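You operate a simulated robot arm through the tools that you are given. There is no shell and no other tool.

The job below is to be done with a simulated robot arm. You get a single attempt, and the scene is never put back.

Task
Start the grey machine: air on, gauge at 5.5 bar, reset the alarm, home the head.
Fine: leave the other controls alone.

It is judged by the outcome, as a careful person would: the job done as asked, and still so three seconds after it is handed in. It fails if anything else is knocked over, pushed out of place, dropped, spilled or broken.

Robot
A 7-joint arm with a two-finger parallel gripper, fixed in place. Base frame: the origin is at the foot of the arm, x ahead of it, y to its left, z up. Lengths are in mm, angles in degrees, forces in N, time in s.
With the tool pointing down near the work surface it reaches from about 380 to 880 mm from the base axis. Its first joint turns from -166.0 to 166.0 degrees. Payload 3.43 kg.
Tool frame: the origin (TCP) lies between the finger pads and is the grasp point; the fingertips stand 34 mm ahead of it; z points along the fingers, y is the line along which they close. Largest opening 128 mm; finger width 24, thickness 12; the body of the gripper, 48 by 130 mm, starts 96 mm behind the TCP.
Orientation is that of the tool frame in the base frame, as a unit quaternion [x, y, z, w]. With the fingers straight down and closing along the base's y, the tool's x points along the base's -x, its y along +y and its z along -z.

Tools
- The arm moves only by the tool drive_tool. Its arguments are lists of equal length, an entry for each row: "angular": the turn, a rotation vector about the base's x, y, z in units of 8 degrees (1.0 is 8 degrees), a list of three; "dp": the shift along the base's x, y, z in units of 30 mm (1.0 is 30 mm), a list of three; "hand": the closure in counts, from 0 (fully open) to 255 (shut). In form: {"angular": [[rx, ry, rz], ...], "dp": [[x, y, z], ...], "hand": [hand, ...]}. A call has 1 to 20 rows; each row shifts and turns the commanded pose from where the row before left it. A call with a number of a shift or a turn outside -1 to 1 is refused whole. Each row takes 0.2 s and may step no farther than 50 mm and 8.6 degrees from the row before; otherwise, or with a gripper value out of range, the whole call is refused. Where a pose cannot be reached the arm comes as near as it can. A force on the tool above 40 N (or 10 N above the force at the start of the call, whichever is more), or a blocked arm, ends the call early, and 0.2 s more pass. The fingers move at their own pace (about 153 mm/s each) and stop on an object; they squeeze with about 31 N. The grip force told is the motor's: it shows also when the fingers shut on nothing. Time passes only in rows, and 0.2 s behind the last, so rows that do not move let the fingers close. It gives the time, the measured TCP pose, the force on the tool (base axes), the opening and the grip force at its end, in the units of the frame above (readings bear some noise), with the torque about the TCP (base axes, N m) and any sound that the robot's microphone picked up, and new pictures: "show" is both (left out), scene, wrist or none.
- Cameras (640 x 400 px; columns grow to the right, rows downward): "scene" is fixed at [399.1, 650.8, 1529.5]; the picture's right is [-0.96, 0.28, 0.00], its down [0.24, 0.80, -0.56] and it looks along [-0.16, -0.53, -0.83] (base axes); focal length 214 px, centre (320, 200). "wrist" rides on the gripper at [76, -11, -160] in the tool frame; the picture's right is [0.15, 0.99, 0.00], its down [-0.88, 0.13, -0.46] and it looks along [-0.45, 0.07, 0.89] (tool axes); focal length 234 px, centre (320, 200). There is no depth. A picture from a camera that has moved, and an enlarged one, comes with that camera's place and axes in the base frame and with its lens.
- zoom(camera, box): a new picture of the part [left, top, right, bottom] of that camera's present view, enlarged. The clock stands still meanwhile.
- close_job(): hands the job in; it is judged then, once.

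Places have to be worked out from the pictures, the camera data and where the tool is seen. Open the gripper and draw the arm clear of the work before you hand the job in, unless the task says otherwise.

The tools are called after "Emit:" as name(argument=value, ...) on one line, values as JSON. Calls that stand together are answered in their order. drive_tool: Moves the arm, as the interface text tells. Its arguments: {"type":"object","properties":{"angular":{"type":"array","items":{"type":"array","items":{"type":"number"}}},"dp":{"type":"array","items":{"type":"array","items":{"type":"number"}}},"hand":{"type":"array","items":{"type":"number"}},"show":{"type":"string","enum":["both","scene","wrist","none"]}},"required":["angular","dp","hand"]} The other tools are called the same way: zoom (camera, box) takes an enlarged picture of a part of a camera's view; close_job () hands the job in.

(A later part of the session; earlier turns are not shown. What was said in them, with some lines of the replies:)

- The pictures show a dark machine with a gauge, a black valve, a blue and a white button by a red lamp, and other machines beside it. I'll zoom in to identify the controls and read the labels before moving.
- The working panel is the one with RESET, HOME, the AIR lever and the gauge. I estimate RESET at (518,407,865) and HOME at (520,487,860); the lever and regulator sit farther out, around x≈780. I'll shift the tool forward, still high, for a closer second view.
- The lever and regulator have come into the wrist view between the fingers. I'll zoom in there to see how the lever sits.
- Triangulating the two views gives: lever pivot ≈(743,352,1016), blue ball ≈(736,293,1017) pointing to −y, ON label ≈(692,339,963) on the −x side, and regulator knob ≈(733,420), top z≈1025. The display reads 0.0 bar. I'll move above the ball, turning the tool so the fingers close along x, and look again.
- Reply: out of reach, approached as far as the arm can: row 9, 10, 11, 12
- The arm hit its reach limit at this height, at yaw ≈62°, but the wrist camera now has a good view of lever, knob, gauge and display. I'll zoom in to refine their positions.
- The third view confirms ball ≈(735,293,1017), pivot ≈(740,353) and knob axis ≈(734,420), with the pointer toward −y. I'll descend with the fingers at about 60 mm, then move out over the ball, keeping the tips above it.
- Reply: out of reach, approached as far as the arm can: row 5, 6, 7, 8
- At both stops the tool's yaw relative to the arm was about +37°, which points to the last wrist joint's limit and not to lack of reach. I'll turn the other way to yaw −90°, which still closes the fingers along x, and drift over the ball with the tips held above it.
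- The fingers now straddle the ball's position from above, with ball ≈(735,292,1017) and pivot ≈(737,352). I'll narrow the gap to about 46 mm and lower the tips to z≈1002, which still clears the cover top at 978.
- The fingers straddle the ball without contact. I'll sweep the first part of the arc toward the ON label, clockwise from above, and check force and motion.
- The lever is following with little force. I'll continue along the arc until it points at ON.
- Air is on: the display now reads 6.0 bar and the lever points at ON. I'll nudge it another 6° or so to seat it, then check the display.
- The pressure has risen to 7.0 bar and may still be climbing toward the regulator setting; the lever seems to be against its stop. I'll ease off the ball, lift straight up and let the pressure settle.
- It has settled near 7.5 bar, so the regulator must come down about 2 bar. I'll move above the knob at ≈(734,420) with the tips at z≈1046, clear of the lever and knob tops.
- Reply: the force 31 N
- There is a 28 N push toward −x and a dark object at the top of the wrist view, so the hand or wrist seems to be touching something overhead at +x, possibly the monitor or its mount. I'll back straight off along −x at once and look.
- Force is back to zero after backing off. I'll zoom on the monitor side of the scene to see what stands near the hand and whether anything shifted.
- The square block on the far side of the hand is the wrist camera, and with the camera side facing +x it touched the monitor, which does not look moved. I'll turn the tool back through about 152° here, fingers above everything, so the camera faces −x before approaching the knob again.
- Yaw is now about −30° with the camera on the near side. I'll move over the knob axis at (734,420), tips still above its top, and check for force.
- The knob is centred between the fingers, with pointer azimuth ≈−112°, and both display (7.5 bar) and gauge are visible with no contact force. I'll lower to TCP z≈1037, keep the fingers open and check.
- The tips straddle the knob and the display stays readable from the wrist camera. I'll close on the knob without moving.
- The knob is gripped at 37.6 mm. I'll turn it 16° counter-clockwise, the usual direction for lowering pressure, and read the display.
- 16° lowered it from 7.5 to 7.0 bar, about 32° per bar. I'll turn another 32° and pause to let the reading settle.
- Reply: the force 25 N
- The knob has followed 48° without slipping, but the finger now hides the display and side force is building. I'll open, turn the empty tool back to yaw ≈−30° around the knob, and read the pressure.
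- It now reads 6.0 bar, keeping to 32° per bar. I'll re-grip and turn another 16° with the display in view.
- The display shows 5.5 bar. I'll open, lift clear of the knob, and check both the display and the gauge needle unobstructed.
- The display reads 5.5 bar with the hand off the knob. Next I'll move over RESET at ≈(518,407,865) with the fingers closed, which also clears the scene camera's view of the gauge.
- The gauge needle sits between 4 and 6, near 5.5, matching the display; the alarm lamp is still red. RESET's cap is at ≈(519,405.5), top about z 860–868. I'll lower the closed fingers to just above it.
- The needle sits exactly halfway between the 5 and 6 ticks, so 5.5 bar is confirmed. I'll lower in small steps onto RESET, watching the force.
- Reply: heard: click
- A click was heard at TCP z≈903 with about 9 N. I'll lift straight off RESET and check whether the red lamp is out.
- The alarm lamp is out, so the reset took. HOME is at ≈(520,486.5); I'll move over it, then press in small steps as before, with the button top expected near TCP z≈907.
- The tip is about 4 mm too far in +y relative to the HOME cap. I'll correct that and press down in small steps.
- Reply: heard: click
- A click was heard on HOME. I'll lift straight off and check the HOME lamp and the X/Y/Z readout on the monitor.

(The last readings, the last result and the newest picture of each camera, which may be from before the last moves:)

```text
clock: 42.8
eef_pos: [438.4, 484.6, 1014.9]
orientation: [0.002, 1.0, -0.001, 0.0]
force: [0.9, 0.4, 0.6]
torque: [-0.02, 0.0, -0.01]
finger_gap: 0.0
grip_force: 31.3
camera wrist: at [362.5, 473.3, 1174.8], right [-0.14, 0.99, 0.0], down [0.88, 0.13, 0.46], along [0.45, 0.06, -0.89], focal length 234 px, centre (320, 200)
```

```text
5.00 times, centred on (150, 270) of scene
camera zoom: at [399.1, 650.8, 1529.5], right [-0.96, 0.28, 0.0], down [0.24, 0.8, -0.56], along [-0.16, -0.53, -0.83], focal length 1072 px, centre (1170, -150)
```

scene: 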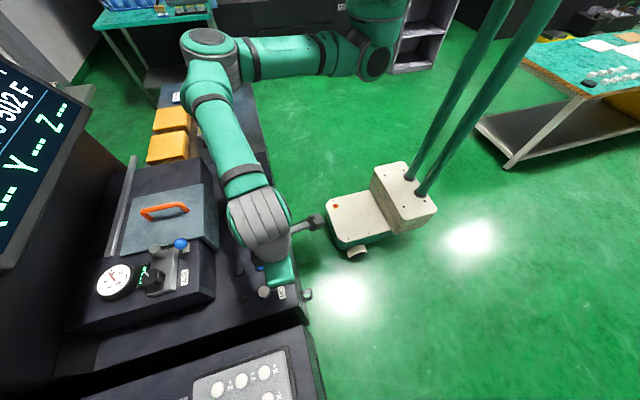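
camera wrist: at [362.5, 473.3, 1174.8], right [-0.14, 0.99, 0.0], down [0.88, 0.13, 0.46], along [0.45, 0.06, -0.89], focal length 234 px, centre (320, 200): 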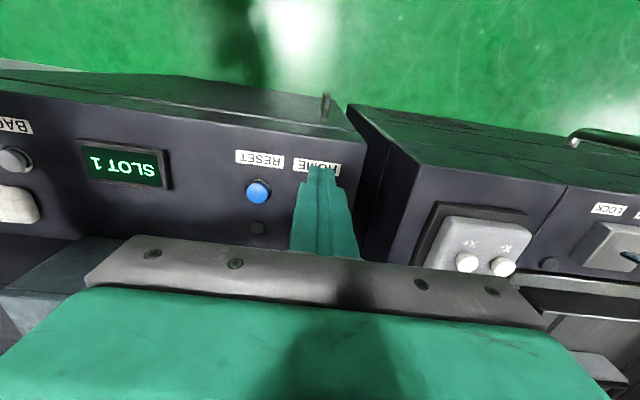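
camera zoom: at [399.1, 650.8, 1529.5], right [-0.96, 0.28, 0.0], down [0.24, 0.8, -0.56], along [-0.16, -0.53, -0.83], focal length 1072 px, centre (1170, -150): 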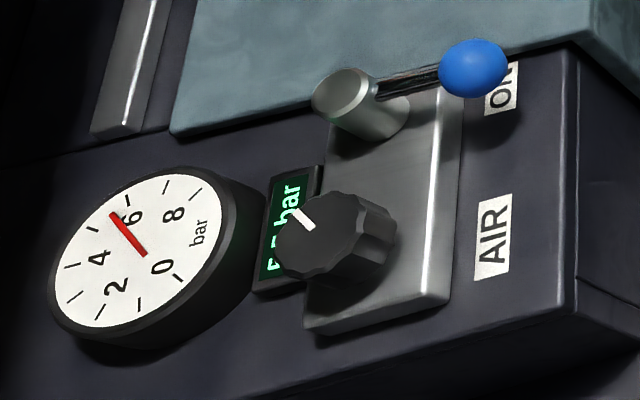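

The gauge still holds at 5.5, but the HOME lamp is dark and X/Y/Z still show dashes. I'll wait a few seconds clear of the panel in case homing takes time.

Emit:
drive_tool(angular=[[0, 0, 0], [0, 0, 0], [0, 0, 0], [0, 0, 0], [0, 0, 0], [0, 0, 0], [0, 0, 0], [0, 0, 0], [0, 0, 0], [0, 0, 0]], dp=[[-0.8, -0.5, 0.3], [-0.8, -0.5, 0.3], [0, 0, 0], [0, 0, 0], [0, 0, 0], [0, 0, 0], [0, 0, 0], [0, 0, 0], [0, 0, 0], [0, 0, 0]], hand=[255, 255, 255, 255, 255, 255, 255, 255, 255, 255])

Emit:
zoom(camera="scene", box=[0, 0, 320, 320])

Emit:
zoom(camera="scene", box=[200, 200, 320, 320])

```text
clock: 45.0
eef_pos: [390.6, 455.3, 1035.6]
orientation: [0.002, 1.0, -0.001, 0.0]
force: [0.2, 0.2, 0.2]
torque: [0.01, -0.01, -0.02]
finger_gap: 0.0
grip_force: 30.6
camera wrist: at [313.2, 442.9, 1193.7], right [-0.14, 0.99, 0.0], down [0.88, 0.13, 0.46], along [0.45, 0.06, -0.89], focal length 234 px, centre (320, 200)
```

scene: 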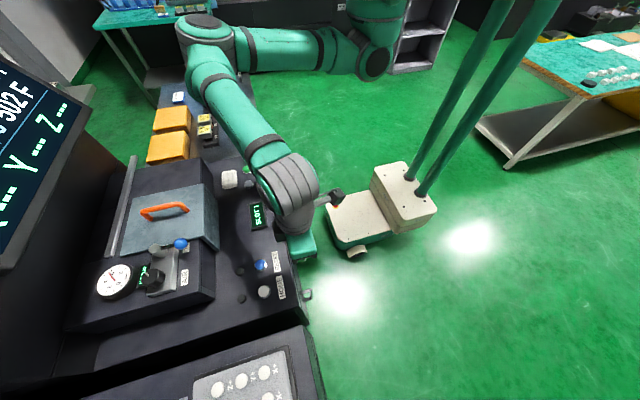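
wrist: 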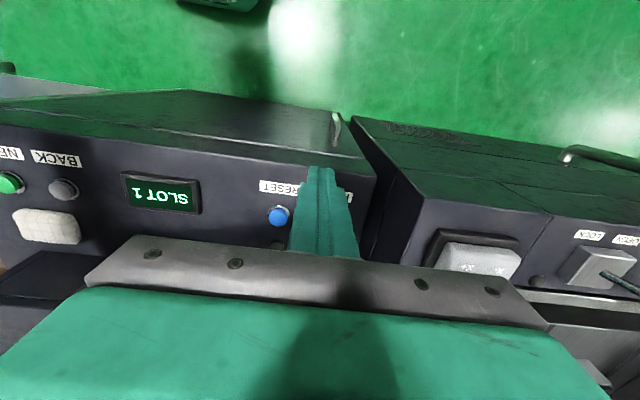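

```text
1.25 times, centred on (160, 160) of scene
camera zoom: at [399.1, 650.8, 1529.5], right [-0.96, 0.28, 0.0], down [0.24, 0.8, -0.56], along [-0.16, -0.53, -0.83], focal length 268 px, centre (520, 250)
```

zoom: 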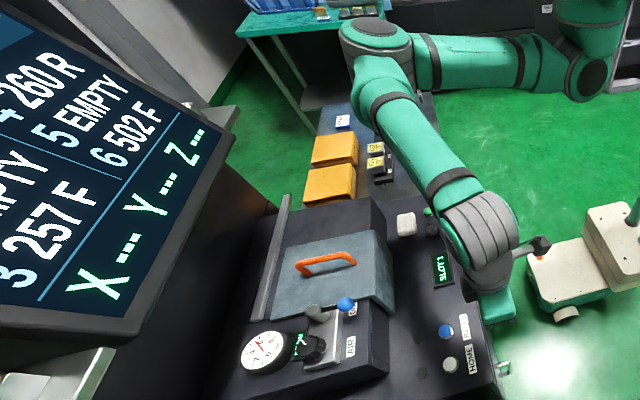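

```text
3.33 times, centred on (260, 260) of scene
camera zoom: at [399.1, 650.8, 1529.5], right [-0.96, 0.28, 0.0], down [0.24, 0.8, -0.56], along [-0.16, -0.53, -0.83], focal length 715 px, centre (520, 0)
```

zoom: 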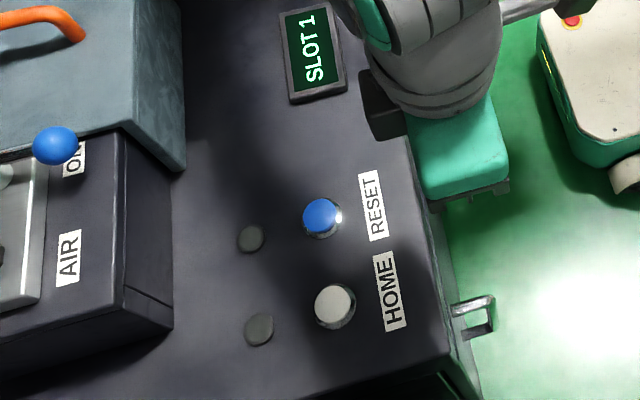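

After several seconds HOME's lamp is still dark and the axes show dashes, so that light press did not home the head; it may need a firmer or held press. I'll go back above HOME.

Emit:
drive_tool(angular=[[0, 0, 0], [0, 0, 0], [0, 0, 0], [0, 0, 0], [0, 0, 0], [0, 0, 0], [0, 0, 0], [0, 0, 0], [0, 0, 0]], dp=[[0.86, 0.2, 0], [0.86, 0.2, 0], [0.86, 0.2, 0], [0.86, 0.2, 0], [0.86, 0.2, 0], [0, 0, -0.95], [0, 0, -0.95], [0, 0, -0.95], [0, 0, -0.95]], hand=[255, 255, 255, 255, 255, 255, 255, 255, 255])

Emit:
zoom(camera="wrist", box=[240, 110, 400, 230])

```text
clock: 47.0
eef_pos: [517.9, 484.2, 919.7]
orientation: [0.002, 1.0, 0.001, 0.001]
force: [0.3, -1.0, 0.3]
torque: [-0.01, 0.01, 0.02]
finger_gap: 0.1
grip_force: 31.1
camera wrist: at [440.8, 473.3, 1079.6], right [-0.14, 0.99, 0.0], down [0.88, 0.13, 0.46], along [0.45, 0.07, -0.89], focal length 234 px, centre (320, 200)
```

scene: 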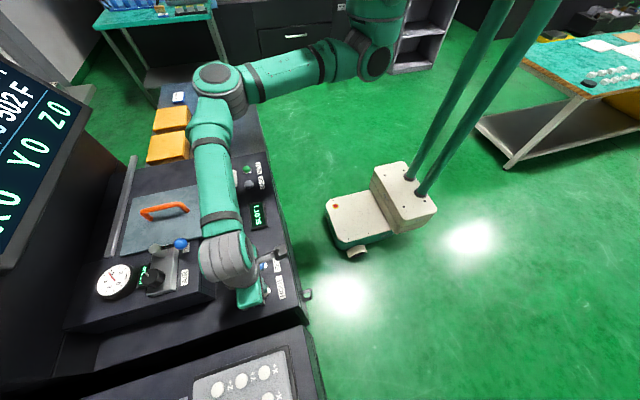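
wrist: 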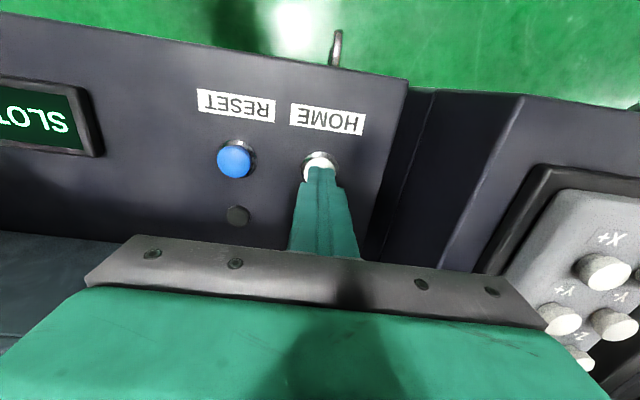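

```text
3.33 times, centred on (320, 170) of wrist
camera zoom: at [440.8, 473.3, 1079.6], right [-0.14, 0.99, 0.0], down [0.88, 0.13, 0.46], along [0.45, 0.07, -0.89], focal length 781 px, centre (320, 300)
```

zoom: 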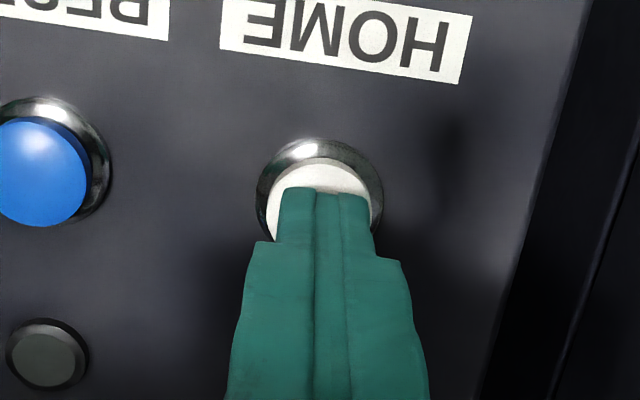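

The monitor now shows X0 Y0 Z0: the first press had started a homing cycle that took about 5 seconds, so no second press is needed. I'll lift straight away without touching the button and verify.

Emit:
drive_tool(angular=[[0, 0, 0], [0, 0, 0], [0, 0, 0], [0, 0, 0], [0, 0, 0], [0, 0, 0], [0, 0, 0], [0, 0, 0], [0, 0, 0], [0, 0, 0], [0, 0, 0]], dp=[[0, 0, 0.9], [0, 0, 0.9], [0, 0, 0.9], [0, 0, 0.9], [-0.9, -0.3, 0.9], [-0.9, -0.3, 0.9], [-0.9, -0.3, 0.9], [-0.9, -0.3, 0.6], [-0.9, -0.3, 0.6], [-0.8, 0, 0.5], [-0.8, 0, 0]], hand=[255, 255, 255, 255, 200, 135, 60, 0, 0, 0, 0])

Emit:
zoom(camera="scene", box=[0, 0, 320, 320])

Emit:
zoom(camera="scene", box=[90, 230, 210, 310])

Emit:
zoom(camera="scene", box=[200, 140, 320, 320])

```text
clock: 49.4
eef_pos: [338.2, 442.4, 1160.1]
orientation: [0.002, 1.0, -0.001, 0.0]
force: [0.7, 1.1, -0.8]
torque: [0.03, 0.05, 0.01]
finger_gap: 127.7
grip_force: 0.1
camera wrist: at [260.5, 430.1, 1319.8], right [-0.14, 0.99, 0.0], down [0.88, 0.13, 0.46], along [0.45, 0.06, -0.89], focal length 234 px, centre (320, 200)
```

scene: 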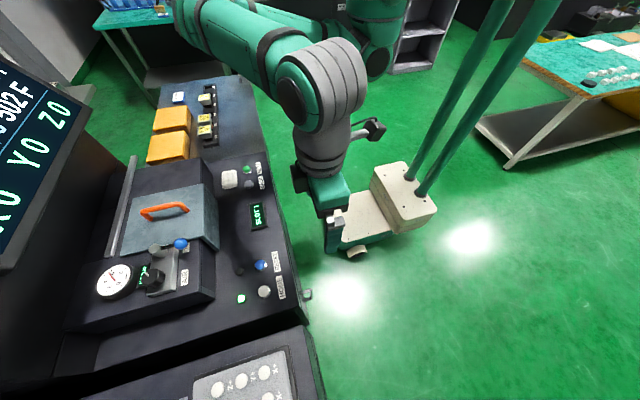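
wrist: 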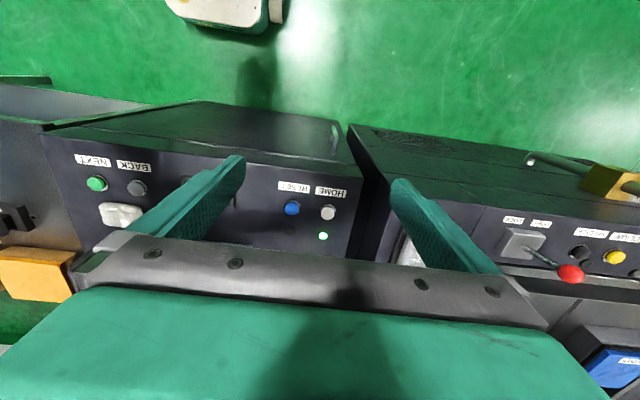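

```text
1.25 times, centred on (160, 160) of scene
camera zoom: at [399.1, 650.8, 1529.5], right [-0.96, 0.28, 0.0], down [0.24, 0.8, -0.56], along [-0.16, -0.53, -0.83], focal length 268 px, centre (520, 250)
```

zoom: 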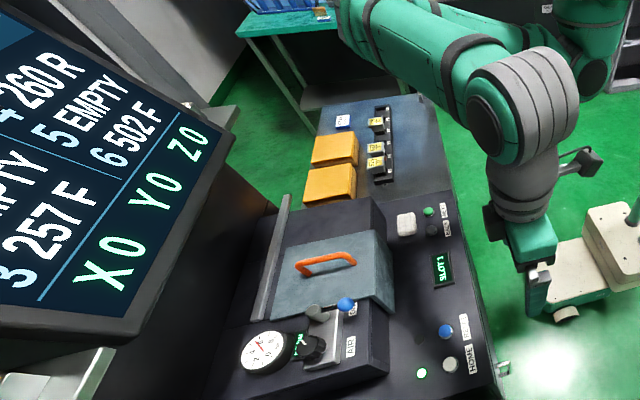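

```text
5.00 times, centred on (150, 270) of scene
camera zoom: at [399.1, 650.8, 1529.5], right [-0.96, 0.28, 0.0], down [0.24, 0.8, -0.56], along [-0.16, -0.53, -0.83], focal length 1072 px, centre (1170, -150)
```

zoom: 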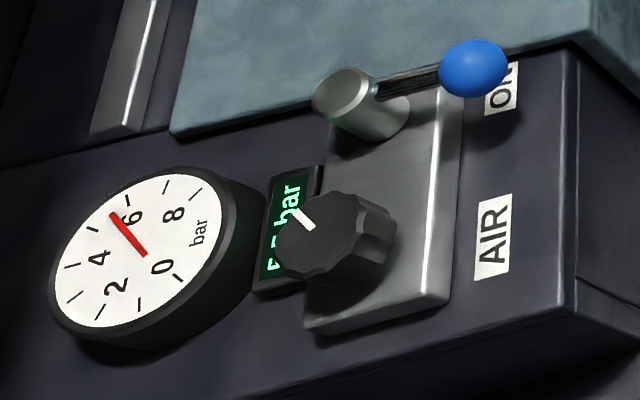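

```text
2.22 times, centred on (260, 230) of scene
camera zoom: at [399.1, 650.8, 1529.5], right [-0.96, 0.28, 0.0], down [0.24, 0.8, -0.56], along [-0.16, -0.53, -0.83], focal length 477 px, centre (453, 133)
```

zoom: 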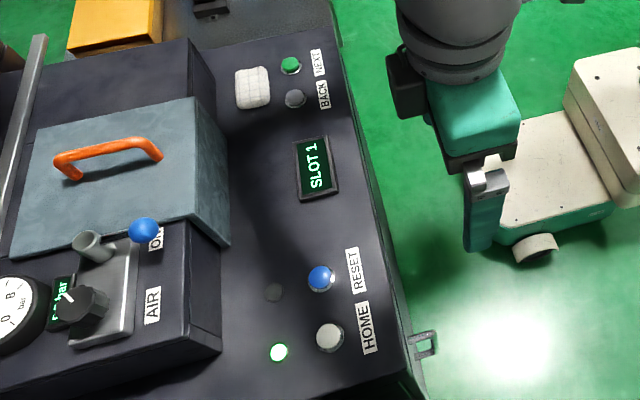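

All four steps check out: lever at ON, gauge midway between the 5 and 6 ticks, alarm lamp out, HOME lamp green with X0 Y0 Z0. SLOT 1 and the other controls look unchanged, the gripper is open and the arm is clear, so I'm handing the job in.

Emit:
close_job()

```text
The job is handed in.
```

The grey machine is started:

- **Air:** the lever is at ON.
- **Pressure:** 5.5 bar. The digital display read 5.5 when I let go of the knob, and the gauge needle was still midway between 5 and 6 at the end.
- **Alarm:** reset, and the red lamp is out.
- **Head:** homed. The HOME lamp is green and the monitor shows X0 Y0 Z0. I pressed HOME once, and the cycle took about five seconds.

**Contact with the monitor:** on my first approach to the pressure knob, the wrist camera almost certainly touched the monitor at about 28 N. I backed off straight away and came in from the other side. In the pictures the monitor sits where it did before.

I didn't use any other controls. The gripper is open and the arm is clear of the machine.
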